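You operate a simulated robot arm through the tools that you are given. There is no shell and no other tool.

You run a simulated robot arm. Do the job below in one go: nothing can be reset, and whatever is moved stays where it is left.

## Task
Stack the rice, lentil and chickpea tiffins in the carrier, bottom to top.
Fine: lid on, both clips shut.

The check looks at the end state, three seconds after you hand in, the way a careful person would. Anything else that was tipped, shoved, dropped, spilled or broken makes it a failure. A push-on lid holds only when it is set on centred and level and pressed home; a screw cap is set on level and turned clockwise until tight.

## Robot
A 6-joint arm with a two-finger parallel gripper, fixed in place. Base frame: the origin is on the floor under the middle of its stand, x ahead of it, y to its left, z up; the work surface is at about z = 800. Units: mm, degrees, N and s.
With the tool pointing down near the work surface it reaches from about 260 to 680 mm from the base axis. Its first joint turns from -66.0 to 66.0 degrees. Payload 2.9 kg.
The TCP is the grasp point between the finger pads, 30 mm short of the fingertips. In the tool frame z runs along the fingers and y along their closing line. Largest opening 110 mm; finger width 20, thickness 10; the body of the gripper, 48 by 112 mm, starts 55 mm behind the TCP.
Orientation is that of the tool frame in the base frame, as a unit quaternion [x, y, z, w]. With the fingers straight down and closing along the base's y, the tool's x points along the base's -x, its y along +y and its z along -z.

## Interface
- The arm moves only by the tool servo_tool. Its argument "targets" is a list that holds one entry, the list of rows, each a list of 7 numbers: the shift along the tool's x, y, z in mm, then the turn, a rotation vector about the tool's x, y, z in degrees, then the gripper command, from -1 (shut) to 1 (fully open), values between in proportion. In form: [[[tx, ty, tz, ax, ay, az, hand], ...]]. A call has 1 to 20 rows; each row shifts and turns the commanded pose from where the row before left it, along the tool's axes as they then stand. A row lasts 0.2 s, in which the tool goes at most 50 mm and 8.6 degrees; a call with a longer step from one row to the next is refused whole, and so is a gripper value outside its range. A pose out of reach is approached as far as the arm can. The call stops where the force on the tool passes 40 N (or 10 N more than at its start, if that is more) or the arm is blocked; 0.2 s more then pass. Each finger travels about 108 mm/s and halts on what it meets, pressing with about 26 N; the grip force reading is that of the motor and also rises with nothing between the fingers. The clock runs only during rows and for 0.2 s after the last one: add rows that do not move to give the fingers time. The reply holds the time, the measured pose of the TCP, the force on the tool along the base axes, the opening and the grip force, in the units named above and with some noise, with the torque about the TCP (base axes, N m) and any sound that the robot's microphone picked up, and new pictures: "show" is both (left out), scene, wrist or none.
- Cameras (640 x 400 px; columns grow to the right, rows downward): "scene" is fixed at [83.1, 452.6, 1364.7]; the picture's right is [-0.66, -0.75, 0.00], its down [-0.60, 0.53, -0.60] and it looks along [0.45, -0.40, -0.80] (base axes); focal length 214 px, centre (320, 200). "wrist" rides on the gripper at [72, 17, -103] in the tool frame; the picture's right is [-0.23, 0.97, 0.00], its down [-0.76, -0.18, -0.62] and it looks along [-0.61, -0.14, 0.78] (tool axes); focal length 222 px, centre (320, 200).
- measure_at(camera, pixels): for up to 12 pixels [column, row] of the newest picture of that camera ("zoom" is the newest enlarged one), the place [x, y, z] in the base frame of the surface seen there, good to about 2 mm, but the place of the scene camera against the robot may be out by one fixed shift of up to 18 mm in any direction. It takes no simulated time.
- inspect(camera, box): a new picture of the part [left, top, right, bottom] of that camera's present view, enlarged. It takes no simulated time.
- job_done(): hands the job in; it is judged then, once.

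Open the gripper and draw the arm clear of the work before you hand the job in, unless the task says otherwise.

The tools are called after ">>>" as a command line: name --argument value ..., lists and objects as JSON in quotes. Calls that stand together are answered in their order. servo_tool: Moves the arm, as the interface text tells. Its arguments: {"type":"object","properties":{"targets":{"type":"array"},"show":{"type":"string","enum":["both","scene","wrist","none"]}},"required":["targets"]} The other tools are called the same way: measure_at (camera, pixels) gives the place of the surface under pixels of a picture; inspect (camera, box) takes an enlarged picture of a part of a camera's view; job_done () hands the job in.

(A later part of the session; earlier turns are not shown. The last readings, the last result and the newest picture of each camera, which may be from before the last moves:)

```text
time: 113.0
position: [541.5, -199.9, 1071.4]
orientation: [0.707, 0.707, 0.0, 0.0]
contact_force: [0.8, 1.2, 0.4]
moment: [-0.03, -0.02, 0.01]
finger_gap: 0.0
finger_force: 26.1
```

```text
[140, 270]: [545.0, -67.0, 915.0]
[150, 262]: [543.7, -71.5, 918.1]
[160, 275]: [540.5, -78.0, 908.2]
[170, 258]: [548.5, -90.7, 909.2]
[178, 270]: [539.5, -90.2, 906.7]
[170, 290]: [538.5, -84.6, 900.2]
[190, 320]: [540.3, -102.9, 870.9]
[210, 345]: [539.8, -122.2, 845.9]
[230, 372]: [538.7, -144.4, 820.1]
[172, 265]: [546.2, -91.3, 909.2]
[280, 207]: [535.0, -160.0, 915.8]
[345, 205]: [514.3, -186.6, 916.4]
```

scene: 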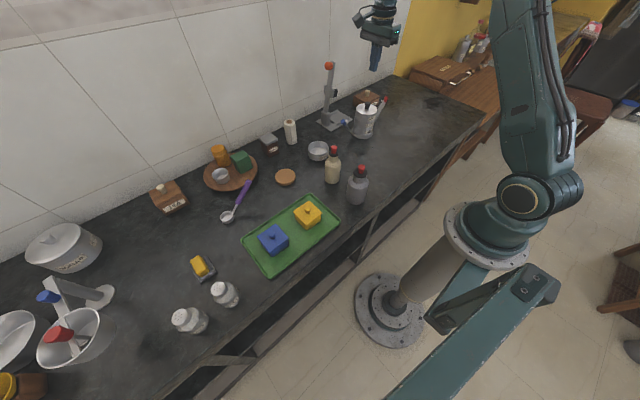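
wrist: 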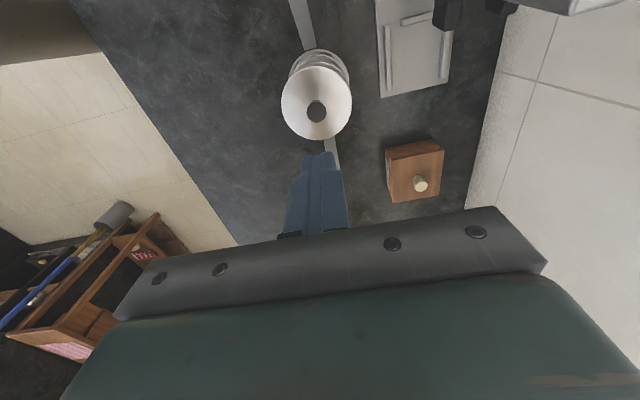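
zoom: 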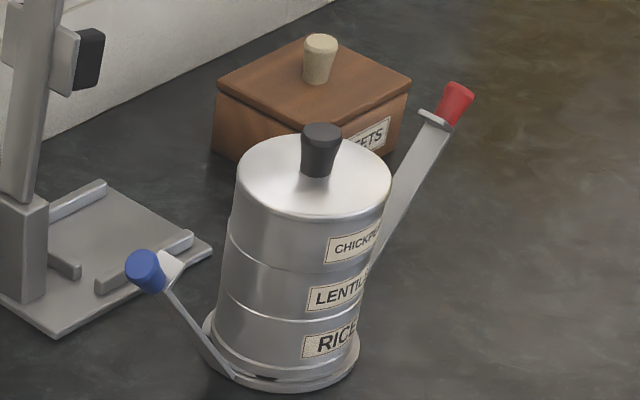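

The arms lean out ~38° with hinges near y=-250 and y=-150. I'll push each knob inward with the closed fingers: first the red one, from its outer (-y) side. I move to (540,-352) at height, then descend.

>>> servo_tool --targets '[[[-38, 0, 0, 0, 0, 0, -1], [-38, 0, 0, 0, 0, 0, -1], [-38, 0, 0, 0, 0, 0, -1], [-38, -1, 0, 0, 0, 0, -1], [0, 0, 37, 0, 0, 0, -1], [0, 0, 37, 0, 0, 0, -1], [0, 0, 0, 0, 0, 0, -1], [0, 0, 0, 0, 0, 0, -1]]]' --show "both"

>>> inspect --camera "scene" --box '[350, 60, 430, 130]'

>>> inspect --camera "wrist" --box '[240, 20, 400, 180]'

```text
time: 114.8
position: [540.8, -353.3, 996.5]
orientation: [0.707, 0.707, 0.0, 0.0]
contact_force: [-0.7, 0.2, -0.2]
moment: [0.01, -0.01, 0.01]
finger_gap: 0.0
finger_force: 25.8
```

scene: 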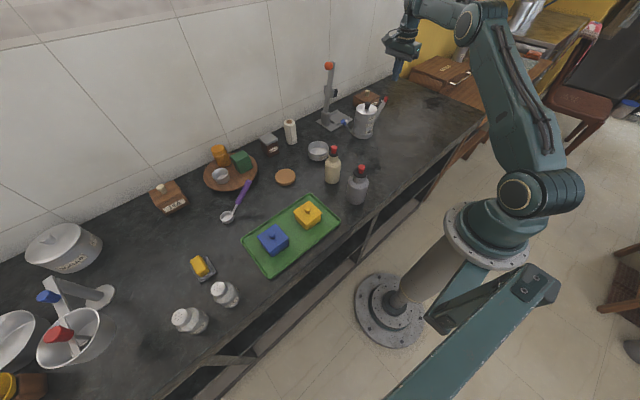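
wrist: 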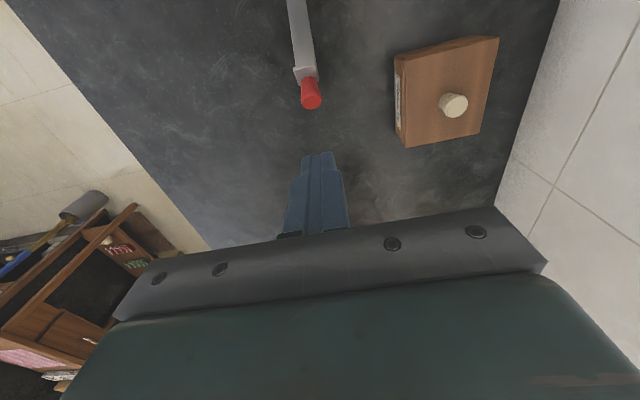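

```text
5.71 times, centred on (390, 95) of scene
```

zoom: 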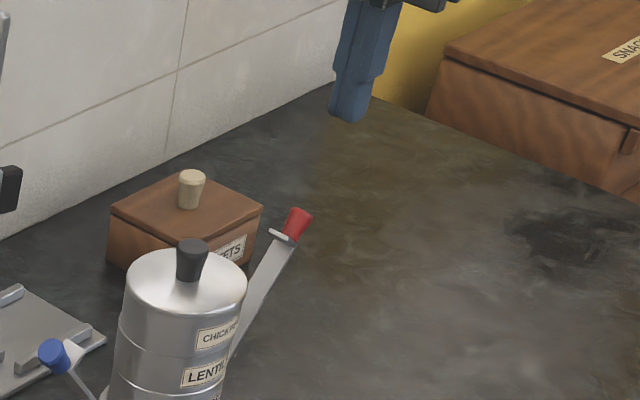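

```text
2.50 times, centred on (320, 100) of wrist
```

zoom: 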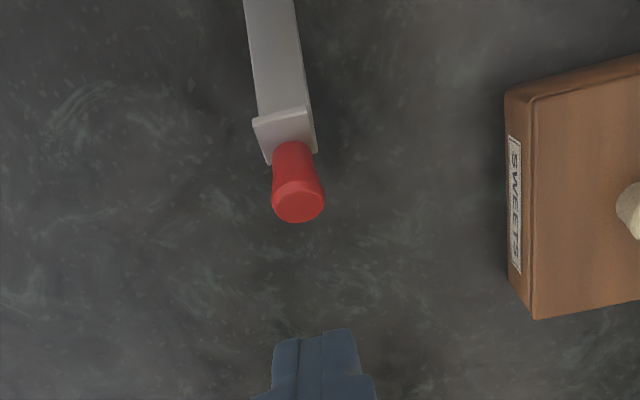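

The red knob is at zoom (298,205) in front of the fingers. I measure it accurately with the wrist camera.

>>> measure_at --camera "zoom" --pixels '[[298, 205], [298, 218], [278, 200], [320, 198], [292, 165], [275, 155], [308, 150], [262, 130], [305, 115], [285, 120], [275, 60], [265, 20]]'

```text
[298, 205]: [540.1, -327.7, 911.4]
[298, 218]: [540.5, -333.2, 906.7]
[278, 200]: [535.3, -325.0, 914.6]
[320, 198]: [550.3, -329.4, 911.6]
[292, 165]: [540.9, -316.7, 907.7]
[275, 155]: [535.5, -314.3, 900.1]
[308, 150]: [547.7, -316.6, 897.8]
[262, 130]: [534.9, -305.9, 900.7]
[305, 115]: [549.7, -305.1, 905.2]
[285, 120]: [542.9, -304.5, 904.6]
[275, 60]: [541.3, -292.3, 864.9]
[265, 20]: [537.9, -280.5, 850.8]
```

Knob end is at about (540.5,-333..-328,907..911). I descend so the fingertips are at z≈895, about 10 mm outside the knob.

>>> servo_tool --targets '[[[0, 0, 20, 0, 0, 0, -1], [0, 0, 20, 0, 0, 0, -1], [0, 0, 20, 0, 0, 0, -1], [0, 0, 12, 0, 0, 0, -1], [0, 0, 0, 0, 0, 0, -1], [0, 0, 0, 0, 0, 0, -1]]]' --show "both"

>>> inspect --camera "wrist" --box '[240, 20, 400, 180]'

>>> inspect --camera "scene" --box '[350, 60, 430, 130]'

```text
time: 116.2
position: [541.4, -353.9, 925.3]
orientation: [0.707, 0.707, 0.0, 0.0]
contact_force: [-0.4, -0.1, 1.0]
moment: [0.01, 0.01, 0.0]
finger_gap: 0.0
finger_force: 26.0
```

scene: 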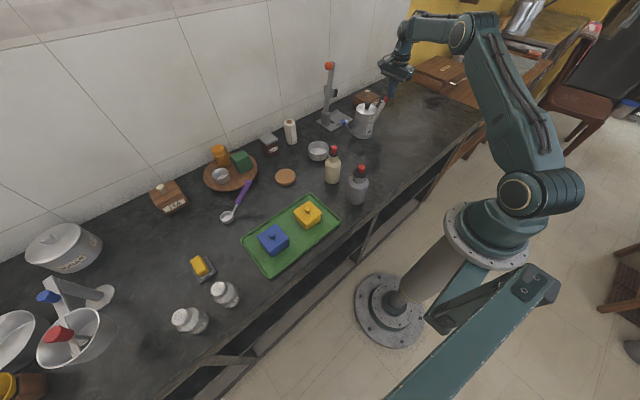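
wrist: 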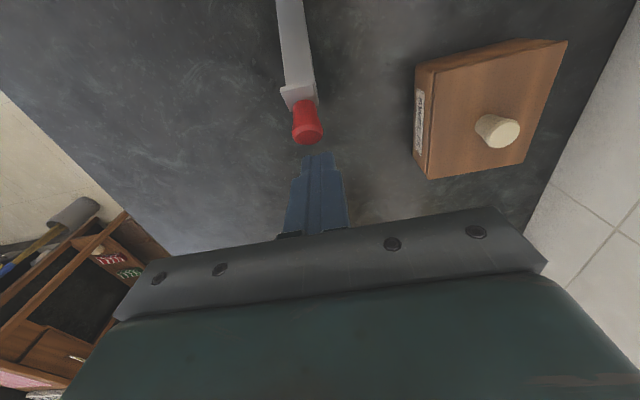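

```text
2.50 times, centred on (320, 100) of wrist
```

zoom: 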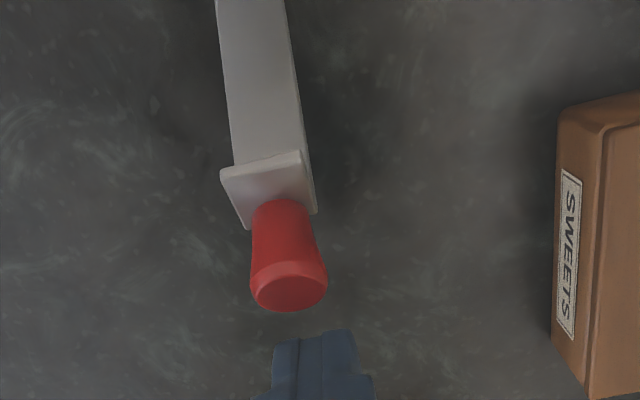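

```text
5.71 times, centred on (390, 95) of scene
```

zoom: 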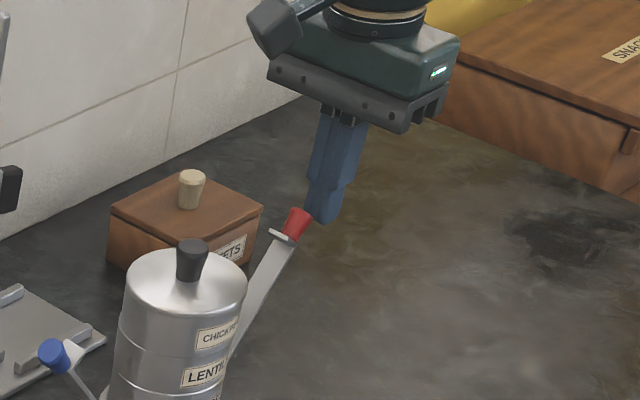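

The fingers are aligned behind the knob. I push inward (+y) gently.

>>> servo_tool --targets '[[[4, 0, 0, 0, 0, 0, -1], [4, 0, 0, 0, 0, 0, -1], [4, 0, 0, 0, 0, 0, -1], [4, 0, 0, 0, 0, 0, -1], [4, 0, 0, 0, 0, 0, -1], [0, 0, 0, 0, 0, 0, -1]]]' --show "both"

>>> inspect --camera "scene" --box '[350, 60, 430, 130]'

```text
time: 117.6
position: [541.3, -333.1, 925.4]
orientation: [0.707, 0.707, -0.001, 0.0]
contact_force: [-0.8, 0.0, 0.0]
moment: [0.0, 0.0, 0.02]
finger_gap: 0.0
finger_force: 25.0
```

scene: 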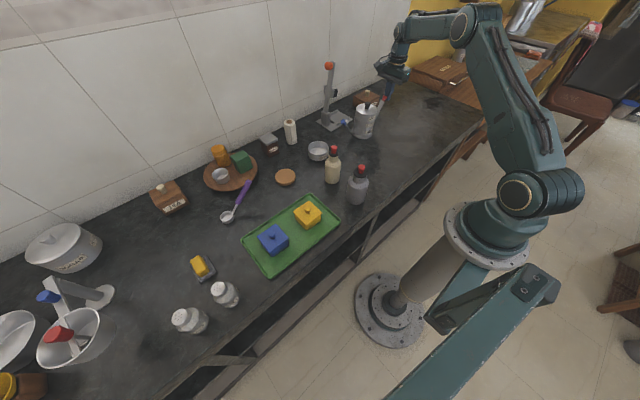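
wrist: 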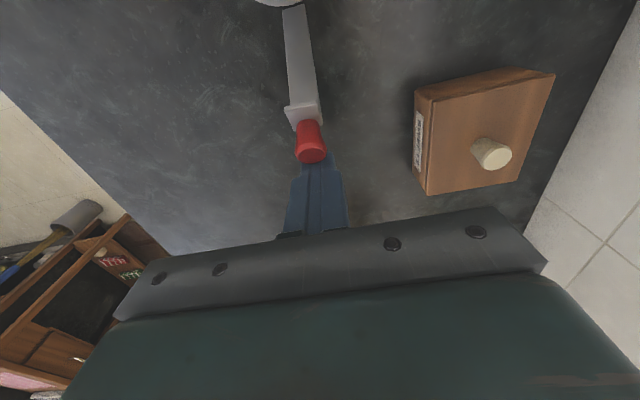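

```text
5.71 times, centred on (390, 95) of scene
```

zoom: 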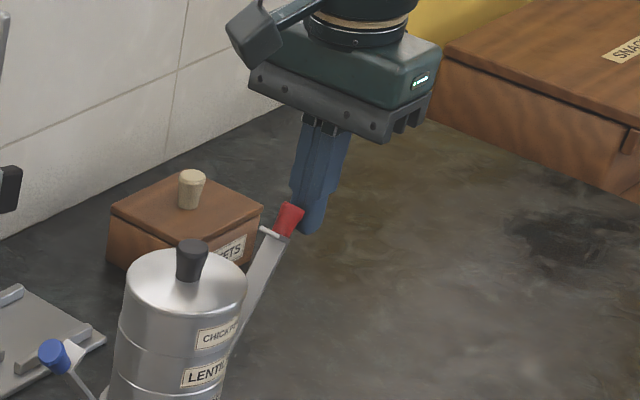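

The red arm swings freely with the push (no force). I continue.

>>> servo_tool --targets '[[[4, 0, 0, 0, 0, 0, -1], [4, 0, 0, 0, 0, 0, -1], [4, 0, 0, 0, 0, 0, -1], [4, 0, 0, 0, 0, 0, -1], [4, 0, 0, 0, 0, 0, -1], [0, 0, 0, 0, 0, 0, -1]]]' --show "both"

>>> inspect --camera "scene" --box '[350, 60, 430, 130]'

```text
time: 119.0
position: [540.6, -315.4, 926.7]
orientation: [0.707, 0.707, 0.0, 0.002]
contact_force: [0.1, -2.3, 5.9]
moment: [0.05, 0.02, 0.01]
finger_gap: 0.0
finger_force: 26.5
```

scene: 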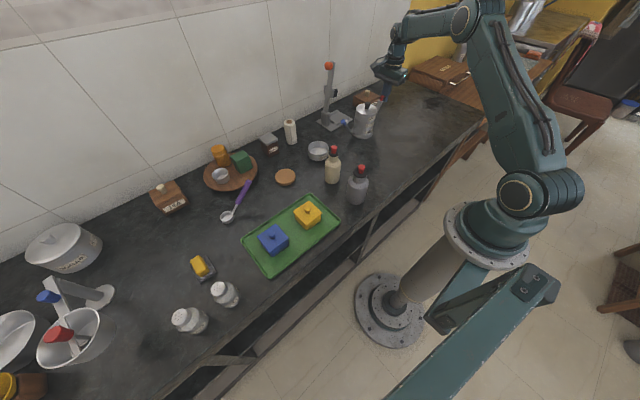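
wrist: 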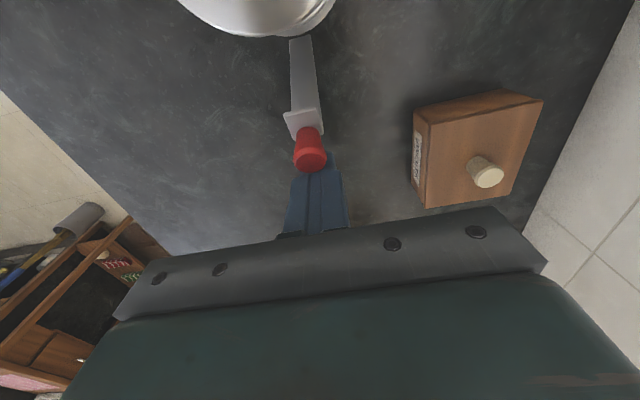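

```text
5.71 times, centred on (390, 95) of scene
```

zoom: 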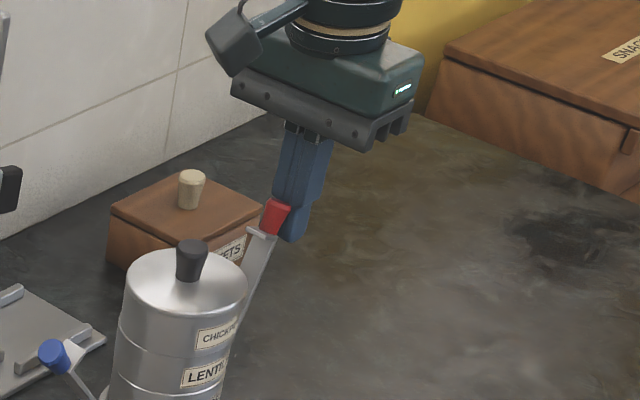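

The knob rises along its arc (reaction +6 N in z from friction), so I follow the arc: push inward while raising slightly.

>>> servo_tool --targets '[[[0, 0, -2, 0, 0, 0, -1], [4, 0, -1.7, 0, 0, 0, -1], [4, 0, -1.5, 0, 0, 0, -1], [4, 0, -1.4, 0, 0, 0, -1], [4, 0, -1.2, 0, 0, 0, -1], [4, 0, -1.1, 0, 0, 0, -1], [0, 0, 0, 0, 0, 0, -1]]]' --show "both"

>>> inspect --camera "scene" --box '[345, 65, 415, 130]'

```text
time: 120.6
position: [540.9, -293.8, 933.6]
orientation: [0.707, 0.707, -0.001, 0.0]
contact_force: [-0.1, -0.2, -0.1]
moment: [0.03, 0.02, 0.01]
finger_gap: 0.0
finger_force: 26.2
```

scene: 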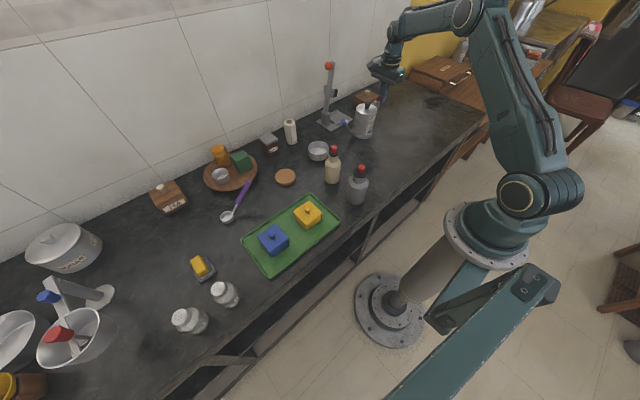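
wrist: 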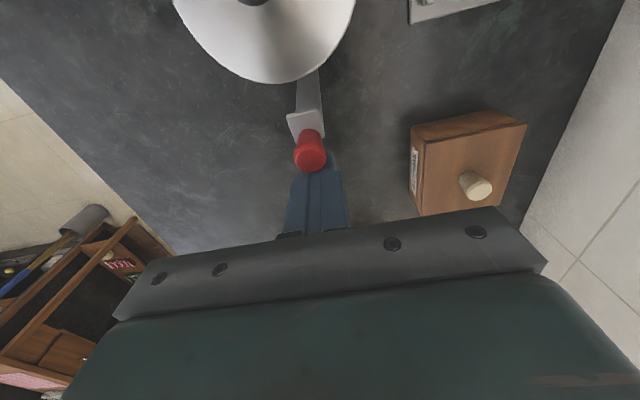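

```text
6.15 times, centred on (380, 98) of scene
```

zoom: 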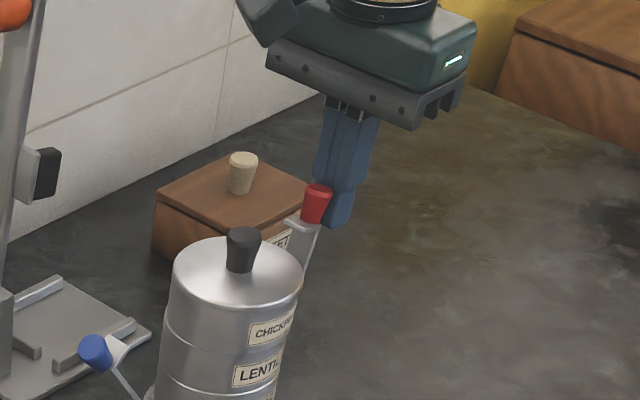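

Arm about 13° from upright, force near zero. I continue in smaller steps as the hook nears the lid edge.

>>> servo_tool --targets '[[[3, 0, -0.7, 0, 0, 0, -1], [3, 0, -0.6, 0, 0, 0, -1], [3, 0, -0.5, 0, 0, 0, -1], [3, 0, -0.4, 0, 0, 0, -1], [0, 0, 0, 0, 0, 0, -1]]]' --show "both"

>>> inspect --camera "scene" --box '[345, 75, 395, 125]'

>>> inspect --camera "wrist" --box '[240, 40, 400, 200]'

```text
time: 121.8
position: [540.8, -282.1, 936.6]
orientation: [0.707, 0.707, 0.0, 0.0]
contact_force: [-0.9, -0.8, 2.9]
moment: [0.02, 0.02, -0.01]
finger_gap: 0.0
finger_force: 25.6
```

scene: 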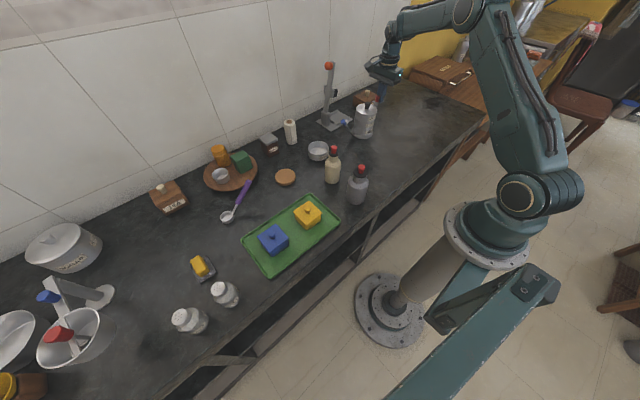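
wrist: 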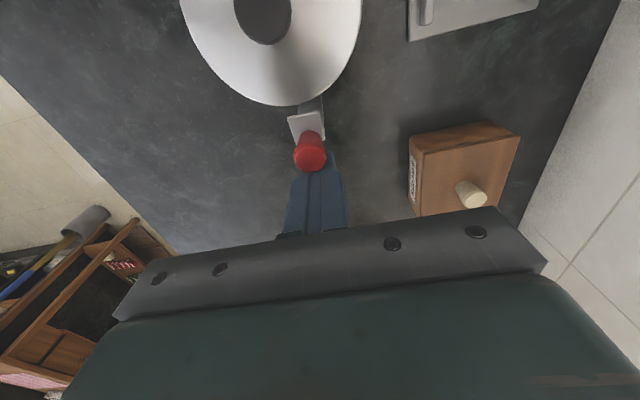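

```text
8.00 times, centred on (370, 100) of scene
```

zoom: 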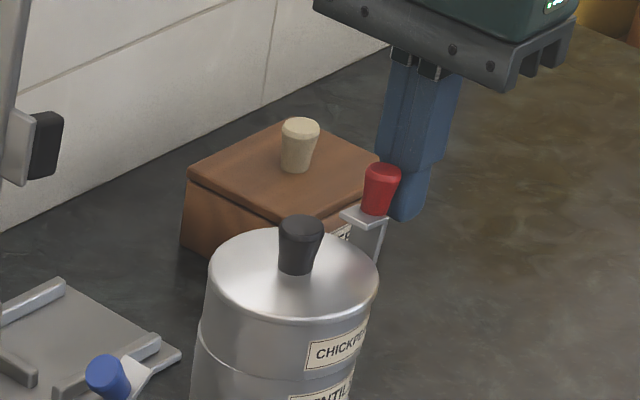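

```text
2.50 times, centred on (320, 120) of wrist
```

zoom: 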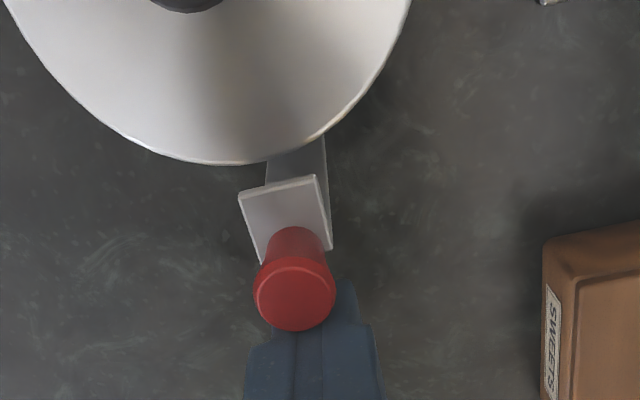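

The hook tab is about to move over the lid edge. I measure its height against the lid edge.

>>> measure_at --camera "zoom" --pixels '[[280, 190], [260, 200], [310, 190], [285, 210], [250, 160], [200, 155], [295, 152], [295, 240], [295, 300], [300, 320], [240, 120], [325, 200]]'

```text
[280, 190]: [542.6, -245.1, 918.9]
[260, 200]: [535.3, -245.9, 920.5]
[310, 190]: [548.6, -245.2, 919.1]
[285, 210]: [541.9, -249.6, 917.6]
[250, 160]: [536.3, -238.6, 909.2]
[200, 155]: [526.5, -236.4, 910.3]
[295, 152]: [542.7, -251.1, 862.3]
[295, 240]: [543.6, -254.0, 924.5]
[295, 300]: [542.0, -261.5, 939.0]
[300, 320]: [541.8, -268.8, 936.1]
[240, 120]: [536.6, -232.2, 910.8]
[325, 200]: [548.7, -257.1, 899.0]
```

Hook tab at z≈918 clears the lid edge (910). I continue pushing in 2 mm steps until it stops.

>>> servo_tool --targets '[[[2, 0, -0.3, 0, 0, 0, -1], [2, 0, -0.2, 0, 0, 0, -1], [2, 0, -0.2, 0, 0, 0, -1], [0, 0, 0, 0, 0, 0, -1]]]' --show "none"

>>> servo_tool --targets '[[[2, 0, -0.1, 0, 0, 0, -1], [2, 0, -0.1, 0, 0, 0, -1], [0, 0, 0, 0, 0, 0, -1]]]' --show "both"

>>> inspect --camera "scene" --box '[345, 75, 395, 125]'

>>> inspect --camera "wrist" --box '[240, 40, 400, 200]'

```text
time: 122.8
position: [540.9, -276.1, 936.1]
orientation: [0.707, 0.707, -0.001, -0.001]
contact_force: [0.3, 0.0, 0.1]
moment: [-0.02, -0.02, -0.03]
finger_gap: 0.0
finger_force: 26.1
```

```text
time: 123.6
position: [540.0, -272.7, 937.3]
orientation: [0.707, 0.707, 0.0, 0.0]
contact_force: [0.1, 0.1, 0.3]
moment: [-0.04, 0.0, -0.02]
finger_gap: 0.2
finger_force: 25.4
```

scene: 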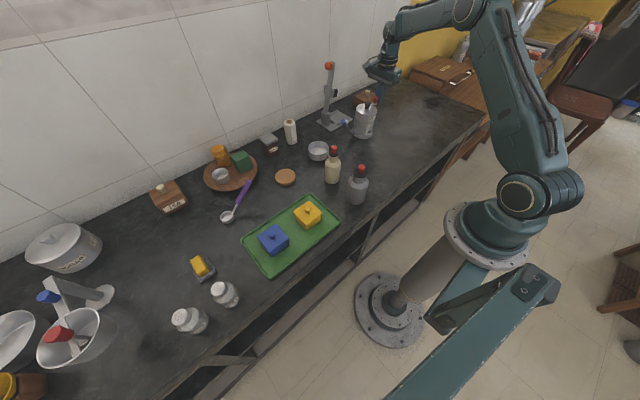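
wrist: 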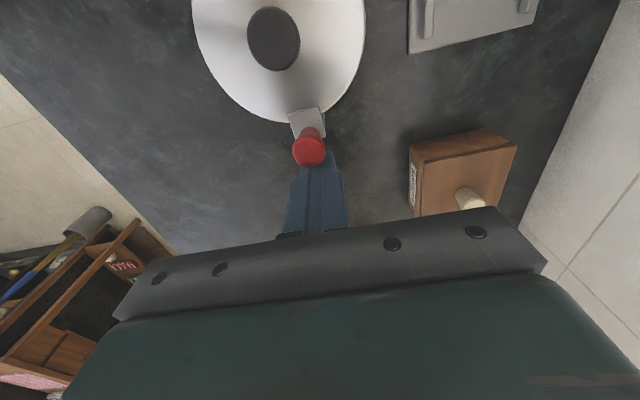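

```text
8.00 times, centred on (370, 100) of scene
```

zoom: 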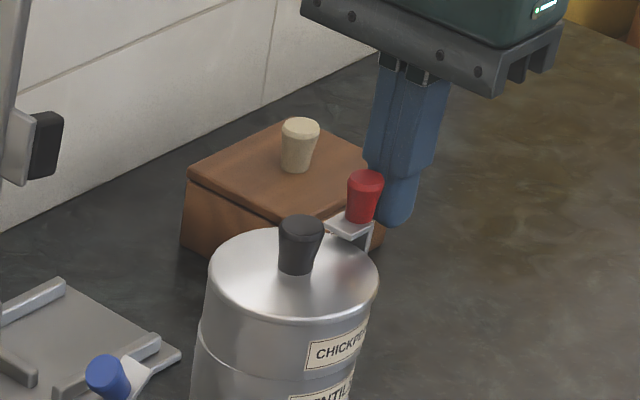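

```text
2.50 times, centred on (320, 120) of wrist
```

zoom: 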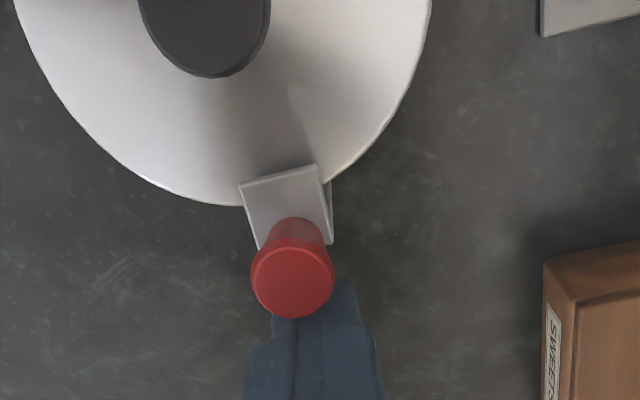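

The hook now overlaps the lid edge with no resistance yet. I continue 1–2 mm at a time.

>>> servo_tool --targets '[[[2, 0, 0, 0, 0, 0, -1], [0, 0, 0, 0, 0, 0, -1]]]' --show "none"

>>> servo_tool --targets '[[[2, 0, 0, 0, 0, 0, -1], [0, 0, 0, 0, 0, 0, -1]]]' --show "none"

>>> servo_tool --targets '[[[2, 0, 0, 0, 0, 0, -1], [0, 0, 0, 0, 0, 0, -1]]]' --show "both"

>>> inspect --camera "scene" --box '[345, 75, 395, 125]'

>>> inspect --camera "wrist" --box '[240, 40, 400, 200]'

```text
time: 124.2
position: [540.8, -269.3, 937.2]
orientation: [0.707, 0.707, 0.0, 0.0]
contact_force: [-0.5, -0.1, -0.3]
moment: [-0.02, 0.0, 0.02]
finger_gap: 0.3
finger_force: 25.5
```

```text
time: 124.8
position: [540.1, -266.8, 936.6]
orientation: [0.707, 0.707, 0.001, 0.0]
contact_force: [0.0, -1.2, -1.1]
moment: [0.02, 0.02, 0.02]
finger_gap: 0.0
finger_force: 26.2
```

```text
time: 125.4
position: [540.9, -266.8, 938.1]
orientation: [0.707, 0.707, -0.001, 0.0]
contact_force: [-0.1, -4.6, 1.9]
moment: [0.04, 0.01, -0.01]
finger_gap: 0.0
finger_force: 26.4
```

scene: 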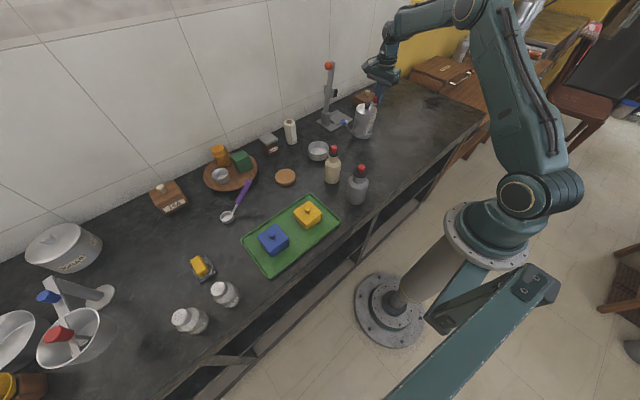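
wrist: 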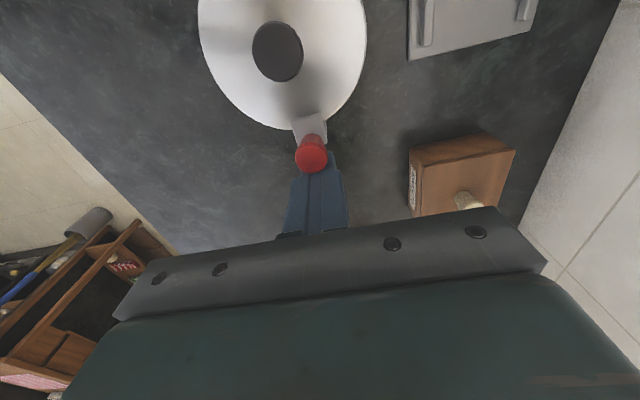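

```text
8.00 times, centred on (370, 100) of scene
```

zoom: 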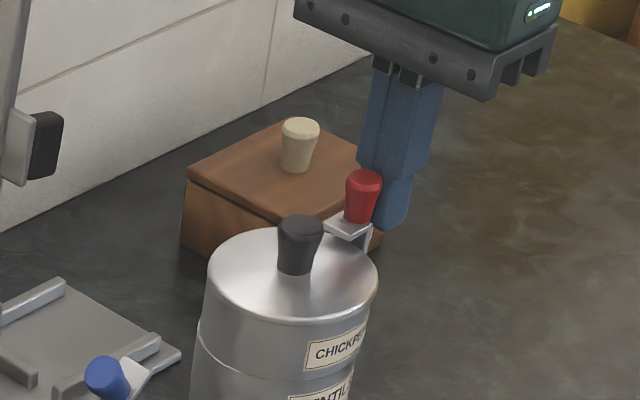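

```text
2.50 times, centred on (320, 120) of wrist
```

zoom: 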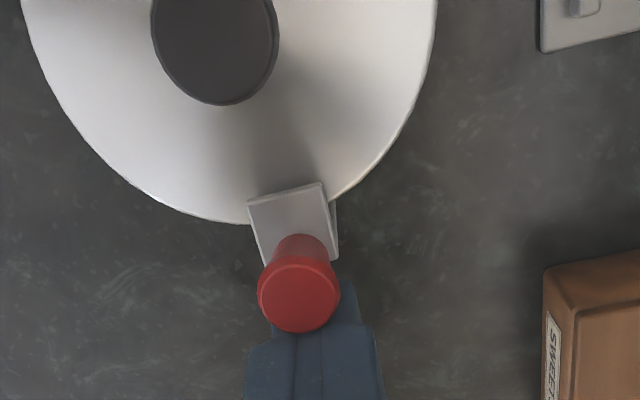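

Resistance starts (4.6 N) at y≈-266.8. I measure the hook's position and tilt.

>>> measure_at --camera "zoom" --pixels '[[285, 198], [255, 205], [318, 192], [270, 240], [330, 232], [300, 265], [300, 300], [300, 325], [235, 215], [200, 200], [290, 215], [325, 240]]'

>>> servo_tool --targets '[[[1, 0, 0, 0, 0, 0, -1], [0, 0, 0, 0, 0, 0, -1]]]' --show "none"

```text
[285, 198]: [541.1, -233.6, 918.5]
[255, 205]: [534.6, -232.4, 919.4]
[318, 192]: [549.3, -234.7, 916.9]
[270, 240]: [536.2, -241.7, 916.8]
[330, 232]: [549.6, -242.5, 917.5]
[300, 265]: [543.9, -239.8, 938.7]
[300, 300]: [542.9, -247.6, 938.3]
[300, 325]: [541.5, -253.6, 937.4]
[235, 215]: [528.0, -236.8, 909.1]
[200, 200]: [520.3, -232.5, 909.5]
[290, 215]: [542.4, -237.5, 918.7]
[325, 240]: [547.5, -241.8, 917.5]
```

```text
time: 126.0
position: [540.6, -265.4, 938.6]
orientation: [0.707, 0.707, 0.001, 0.0]
contact_force: [1.2, -4.1, 1.9]
moment: [0.0, 0.0, -0.01]
finger_gap: 0.0
finger_force: 26.0
```

Hook is over the lid and force stays ~4 N. I push on in 1 mm steps, listening for a click.

>>> servo_tool --targets '[[[1, 0, 0, 0, 0, 0, -1], [0, 0, 0, 0, 0, 0, -1]]]' --show "none"

>>> servo_tool --targets '[[[1, 0, 0, 0, 0, 0, -1], [0, 0, 0, 0, 0, 0, -1]]]' --show "none"

>>> servo_tool --targets '[[[1, 0, 0, 0, 0, 0, -1], [0, 0, 0, 0, 0, 0, -1]]]' --show "both"

>>> inspect --camera "scene" --box '[340, 80, 395, 140]'

```text
time: 126.6
position: [540.8, -263.8, 938.3]
orientation: [0.707, 0.707, -0.001, 0.0]
contact_force: [-0.4, -3.7, 1.9]
moment: [0.02, -0.01, 0.0]
finger_gap: 0.0
finger_force: 25.8
```

```text
time: 127.2
position: [540.5, -263.9, 936.2]
orientation: [0.707, 0.708, 0.0, 0.001]
contact_force: [0.1, -4.1, 1.8]
moment: [0.01, 0.04, 0.03]
finger_gap: 0.2
finger_force: 26.2
```

```text
time: 127.8
position: [540.1, -261.8, 938.5]
orientation: [0.707, 0.707, 0.0, 0.0]
contact_force: [0.1, -3.5, 2.5]
moment: [0.02, 0.01, 0.01]
finger_gap: 0.1
finger_force: 26.4
```

scene: 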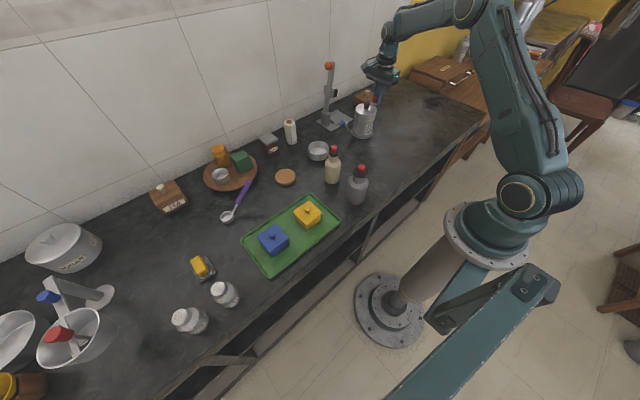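
wrist: 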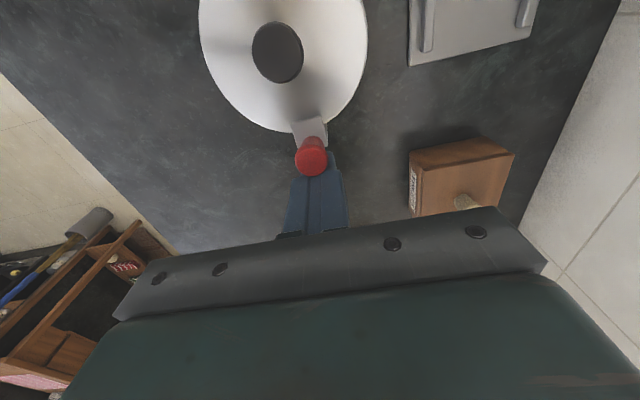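

```text
6.67 times, centred on (368, 110) of scene
```

zoom: 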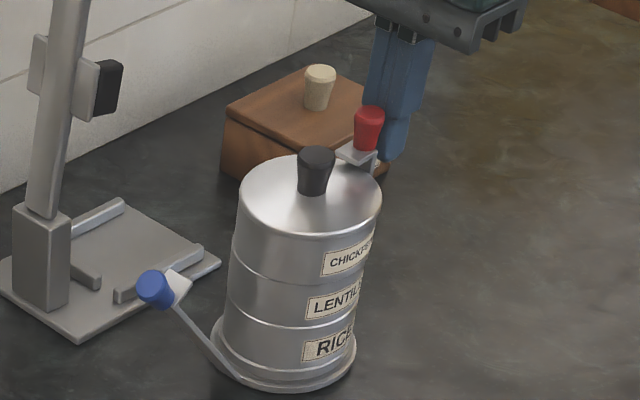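

Force stays constant while the tool advances, which suggests the whole carrier may be sliding. I stop and check the lid knob's place against before (scene value was (544–548,-198.5,938)).

>>> inspect --camera "scene" --box '[335, 85, 400, 140]'

>>> measure_at --camera "zoom" --pixels '[[318, 132], [318, 128], [310, 130], [326, 130], [370, 90], [368, 100], [355, 125], [345, 118], [280, 207], [345, 205], [240, 170], [385, 170]]'

>>> inspect --camera "wrist" --box '[200, 0, 400, 160]'

```text
7.27 times, centred on (368, 112) of scene
```

zoom: 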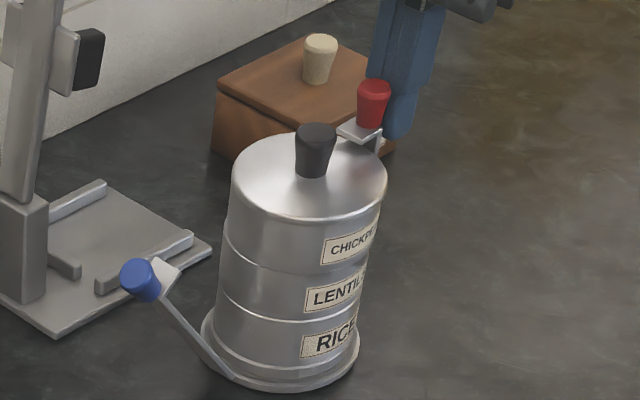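

```text
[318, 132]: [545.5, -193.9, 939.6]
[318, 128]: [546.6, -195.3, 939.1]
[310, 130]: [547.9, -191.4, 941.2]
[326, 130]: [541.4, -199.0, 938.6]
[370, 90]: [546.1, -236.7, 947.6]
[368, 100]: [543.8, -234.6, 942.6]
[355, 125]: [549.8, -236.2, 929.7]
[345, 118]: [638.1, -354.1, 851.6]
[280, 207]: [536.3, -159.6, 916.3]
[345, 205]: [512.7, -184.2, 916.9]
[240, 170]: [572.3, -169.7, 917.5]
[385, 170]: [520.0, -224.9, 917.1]
```

```text
2.50 times, centred on (300, 80) of wrist
```

zoom: 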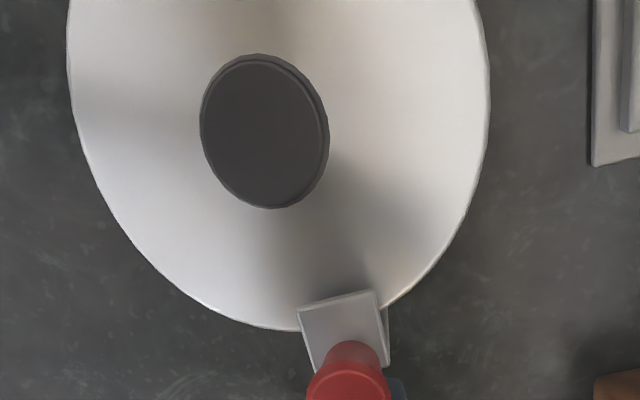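

The scene picture shows the stack top shifted ~5 px while the base hardly moved and the blue arm dropped: I'm tilting the carrier. I back off slowly at once.

>>> servo_tool --targets '[[[-1, 0, 0, 0, 0, 0, -1], [-1, 0, 0, 0, 0, 0, -1], [-1, 0, 0, 0, 0, 0, -1], [-1, 0, 0, 0, 0, 0, -1], [-1, 0, 0, 0, 0, 0, -1], [0, 0, 0, 0, 0, 0, -1]]]' --show "none"

>>> servo_tool --targets '[[[-1, 0, 0, 0, 0, 0, -1], [-1, 0, 0, 0, 0, 0, -1], [0, 0, 0, 0, 0, 0, -1]]]' --show "both"

>>> inspect --camera "scene" --box '[335, 85, 400, 140]'

>>> inspect --camera "wrist" --box '[200, 0, 400, 160]'

```text
time: 129.2
position: [539.9, -267.0, 937.8]
orientation: [0.708, 0.707, 0.0, 0.001]
contact_force: [-0.6, -1.4, -1.4]
moment: [0.02, 0.02, 0.03]
finger_gap: 0.0
finger_force: 25.8
```

```text
time: 130.0
position: [540.1, -268.3, 936.9]
orientation: [0.707, 0.707, 0.001, 0.0]
contact_force: [-0.3, 0.2, -0.1]
moment: [-0.02, 0.03, 0.02]
finger_gap: 0.0
finger_force: 26.1
```

scene: 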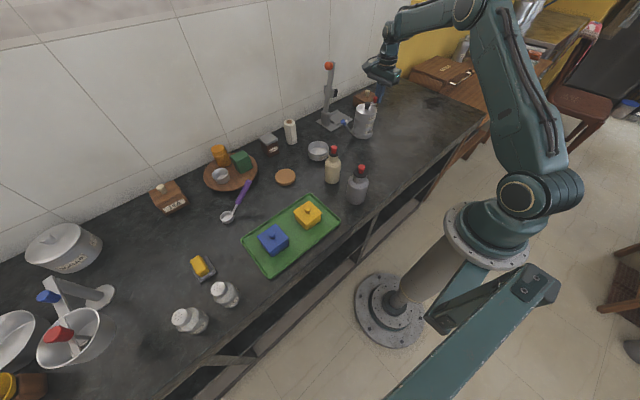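
wrist: 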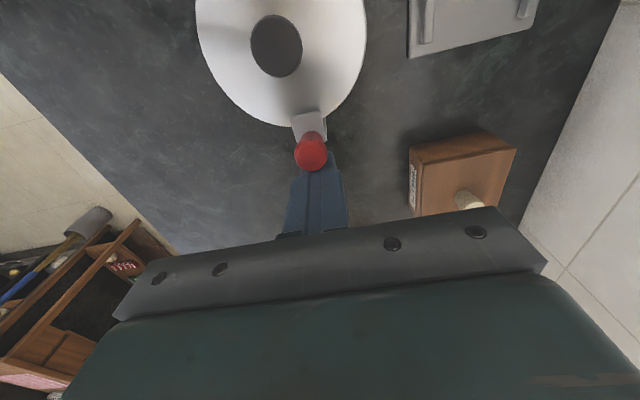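

```text
7.27 times, centred on (368, 112) of scene
```

zoom: 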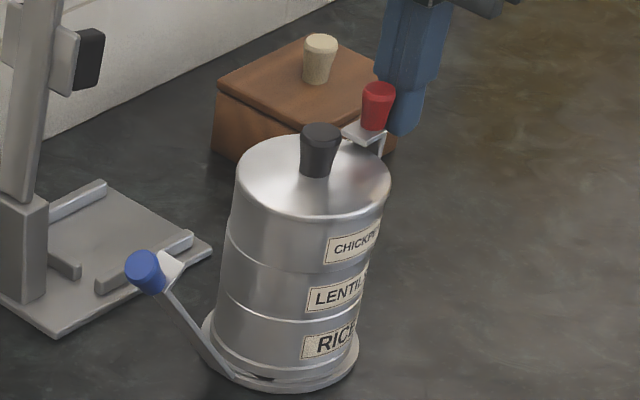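

```text
2.50 times, centred on (300, 80) of wrist
```

zoom: 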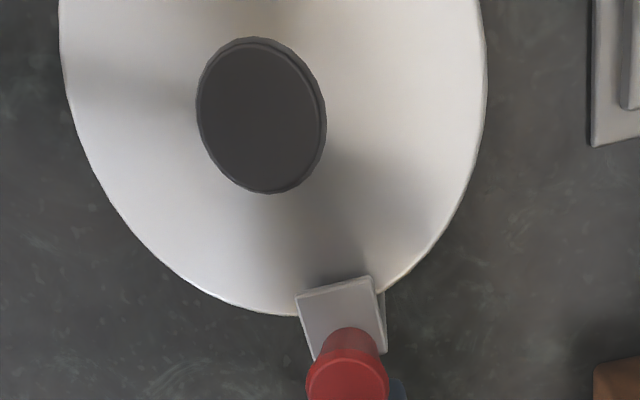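

The stack settled back to its original place. I back the fingers off 6 mm more to see whether the red arm stays upright.

>>> servo_tool --targets '[[[-2, 0, 0, 0, 0, 0, -1], [-2, 0, 0, 0, 0, 0, -1], [-2, 0, 0, 0, 0, 0, -1], [0, 0, 0, 0, 0, 0, -1]]]' --show "both"

>>> inspect --camera "wrist" --box '[230, 60, 390, 190]'

>>> inspect --camera "scene" --box '[350, 80, 395, 120]'

```text
time: 131.0
position: [540.4, -275.0, 936.7]
orientation: [0.707, 0.707, 0.0, 0.0]
contact_force: [0.2, -0.3, -0.8]
moment: [0.04, -0.01, -0.01]
finger_gap: 0.2
finger_force: 25.6
```

scene: 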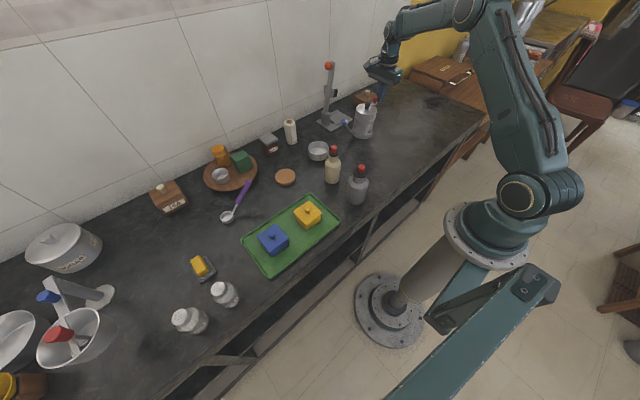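
wrist: 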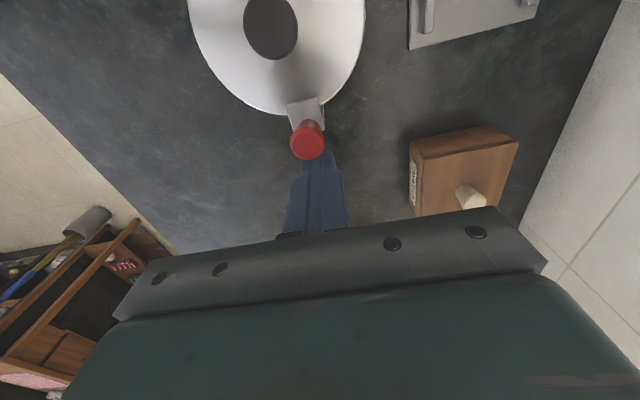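

```text
3.08 times, centred on (310, 125) of wrist
```

zoom: 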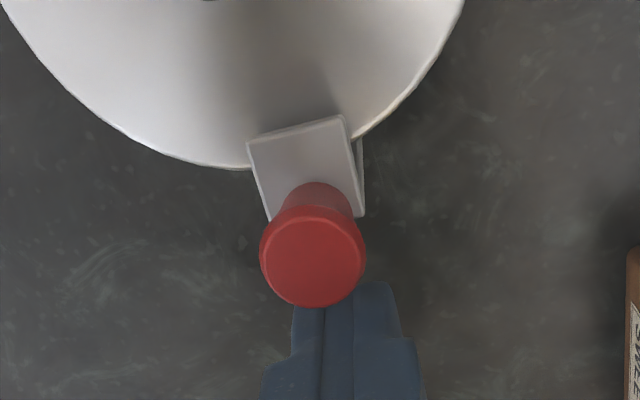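

```text
10.00 times, centred on (372, 100) of scene
```

zoom: 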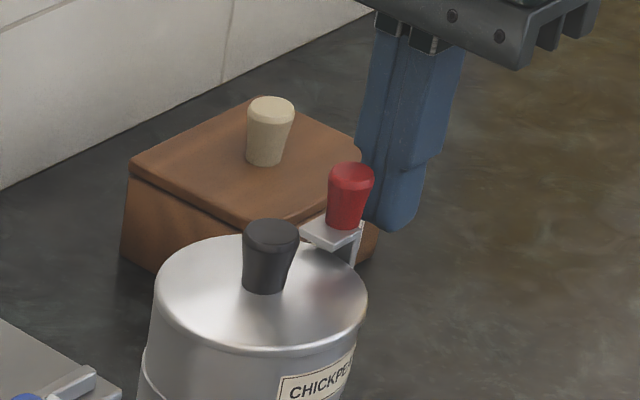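

>>> measure_at --camera "zoom" --pixels '[[315, 260], [315, 295], [280, 250], [345, 250], [295, 135], [260, 150], [335, 125], [270, 195], [350, 185], [310, 170], [230, 160], [345, 310]]'

```text
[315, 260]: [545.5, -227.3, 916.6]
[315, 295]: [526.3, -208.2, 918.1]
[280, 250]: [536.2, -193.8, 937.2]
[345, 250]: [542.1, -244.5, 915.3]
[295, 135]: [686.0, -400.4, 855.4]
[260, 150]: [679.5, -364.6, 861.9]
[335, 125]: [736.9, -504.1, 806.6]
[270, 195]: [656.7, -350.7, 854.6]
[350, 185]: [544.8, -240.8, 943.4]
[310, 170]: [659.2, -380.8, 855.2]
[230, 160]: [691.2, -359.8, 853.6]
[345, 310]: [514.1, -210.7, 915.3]
```

That measured the scene zoom; I redo it on the wrist view.

>>> inspect --camera "wrist" --box '[230, 60, 390, 190]'

>>> measure_at --camera "zoom" --pixels '[[315, 260], [315, 295], [280, 250], [345, 250], [295, 135], [260, 150], [335, 125], [270, 195], [350, 185], [290, 150], [230, 160], [345, 310]]'

```text
3.08 times, centred on (310, 125) of wrist
```

zoom: 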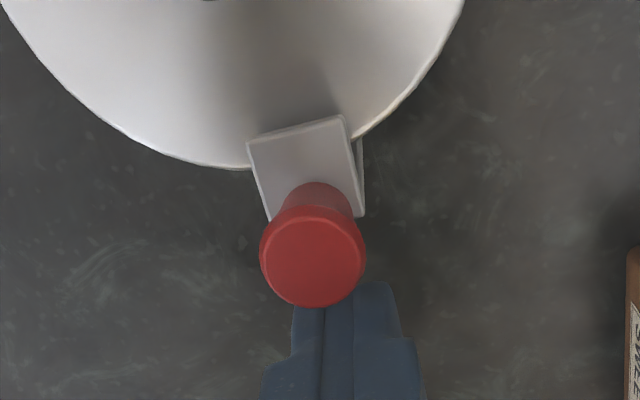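

```text
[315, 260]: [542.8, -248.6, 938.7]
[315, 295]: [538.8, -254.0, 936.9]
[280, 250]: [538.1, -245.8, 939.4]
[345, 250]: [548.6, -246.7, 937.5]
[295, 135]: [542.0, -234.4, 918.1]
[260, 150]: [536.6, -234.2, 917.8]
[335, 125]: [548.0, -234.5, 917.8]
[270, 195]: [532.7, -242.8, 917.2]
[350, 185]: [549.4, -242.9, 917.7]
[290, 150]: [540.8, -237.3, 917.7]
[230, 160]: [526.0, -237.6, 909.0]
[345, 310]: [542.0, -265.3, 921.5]
```

The red arm stays upright on its own, hook level over the lid (tab z≈918, y -233…-250): it's at its closed stop. Before working on the blue arm I check where the nearby stand's post is.

>>> measure_at --camera "scene" --pixels '[[329, 66], [330, 80], [329, 95], [327, 108], [324, 118], [328, 128], [333, 93], [336, 93], [345, 118], [320, 126], [333, 132], [316, 150]]'

>>> inspect --camera "scene" --box '[300, 50, 400, 150]'

```text
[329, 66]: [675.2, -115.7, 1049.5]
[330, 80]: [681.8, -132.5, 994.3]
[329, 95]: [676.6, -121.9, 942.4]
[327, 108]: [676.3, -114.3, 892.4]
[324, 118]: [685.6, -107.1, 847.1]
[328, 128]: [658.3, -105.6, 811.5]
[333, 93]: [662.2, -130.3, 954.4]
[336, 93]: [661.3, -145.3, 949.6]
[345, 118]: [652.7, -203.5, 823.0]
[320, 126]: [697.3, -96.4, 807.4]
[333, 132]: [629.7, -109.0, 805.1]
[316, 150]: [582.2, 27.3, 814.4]
```

```text
4.00 times, centred on (350, 100) of scene
```

zoom: 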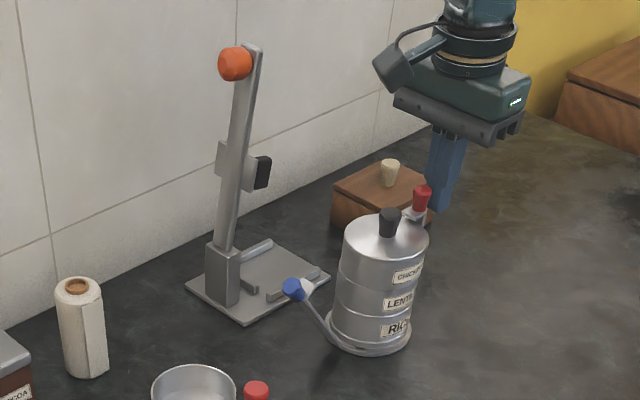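

The stand's post is at x≥655, clear of the gripper (x up to ~596). I rise, cross over the lid knob and go to the outer side of the blue arm.

>>> servo_tool --targets '[[[-2, 0, -25, 0, 0, 0, -1], [0, 0, -25, 0, 0, 0, -1], [0, 0, -28, 0, 0, 0, -1], [38.5, 0, 0, 0, 0, 0, -1], [38.5, 0, 0, 0, 0, 0, -1], [38.5, 0, 0, 0, 0, 0, -1], [38.5, 0, 0, 0, 0, 0, -1], [38.5, 0, 0, 0, 0, 0, -1], [38.5, 0, 0, 0, 0, 0, -1], [0, 0, 0, 0, 0, 0, -1], [0, 0, 0, 0, 0, 0, -1]]]' --show "both"

>>> inspect --camera "scene" --box '[310, 70, 400, 150]'

```text
time: 133.4
position: [540.2, -47.9, 1015.5]
orientation: [0.707, 0.707, -0.001, 0.0]
contact_force: [0.6, 0.1, -0.1]
moment: [-0.01, -0.01, 0.03]
finger_gap: 0.0
finger_force: 26.4
```

scene: 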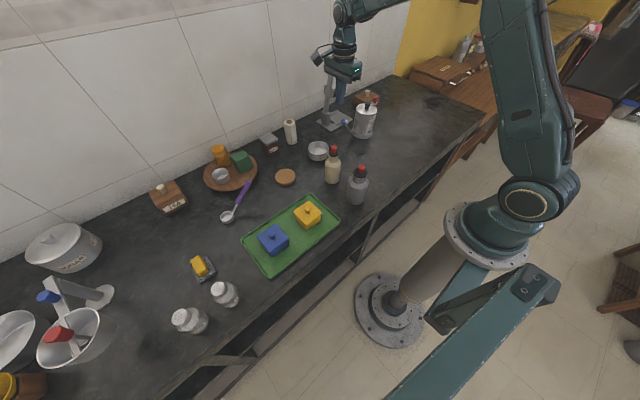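
wrist: 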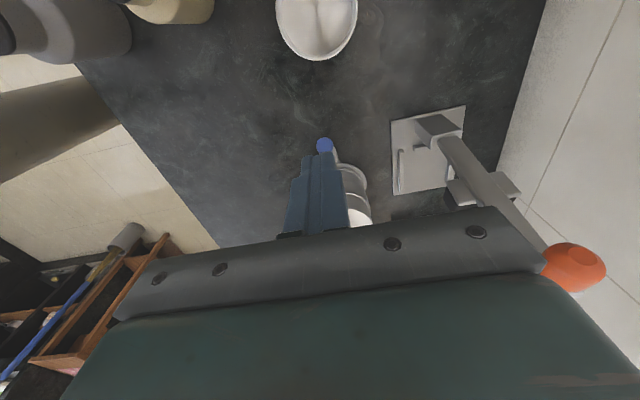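

```text
5.00 times, centred on (355, 110) of scene
```

zoom: 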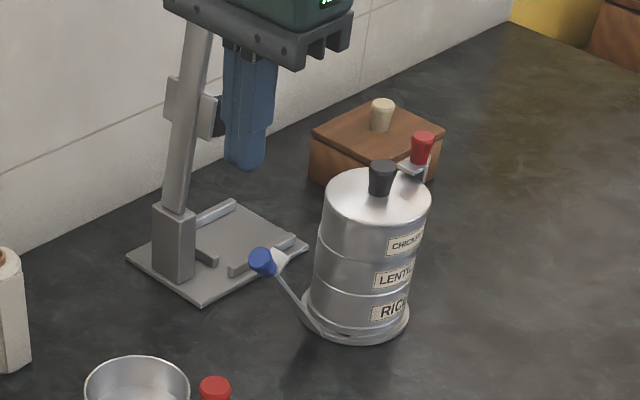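

The blue knob is at wrist (324,145), just in -y from the fingers. I measure it.

>>> measure_at --camera "wrist" --pixels '[[324, 145], [319, 144], [329, 144], [324, 140], [335, 155], [350, 170]]'

>>> inspect --camera "wrist" --box '[270, 110, 400, 220]'

```text
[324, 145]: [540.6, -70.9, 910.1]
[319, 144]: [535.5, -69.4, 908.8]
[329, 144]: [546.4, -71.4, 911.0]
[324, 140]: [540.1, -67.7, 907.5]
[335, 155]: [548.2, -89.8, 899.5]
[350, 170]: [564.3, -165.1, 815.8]
```

```text
3.64 times, centred on (335, 165) of wrist
```

zoom: 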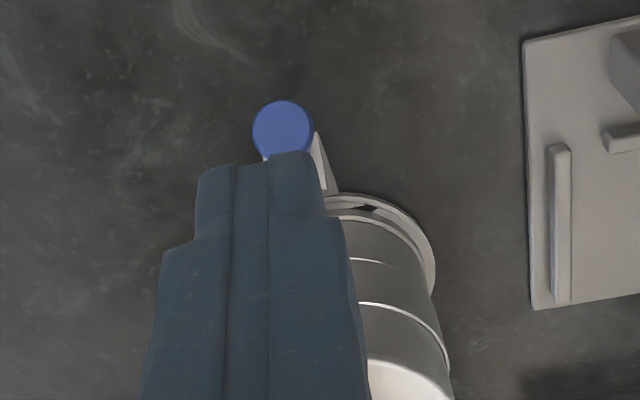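

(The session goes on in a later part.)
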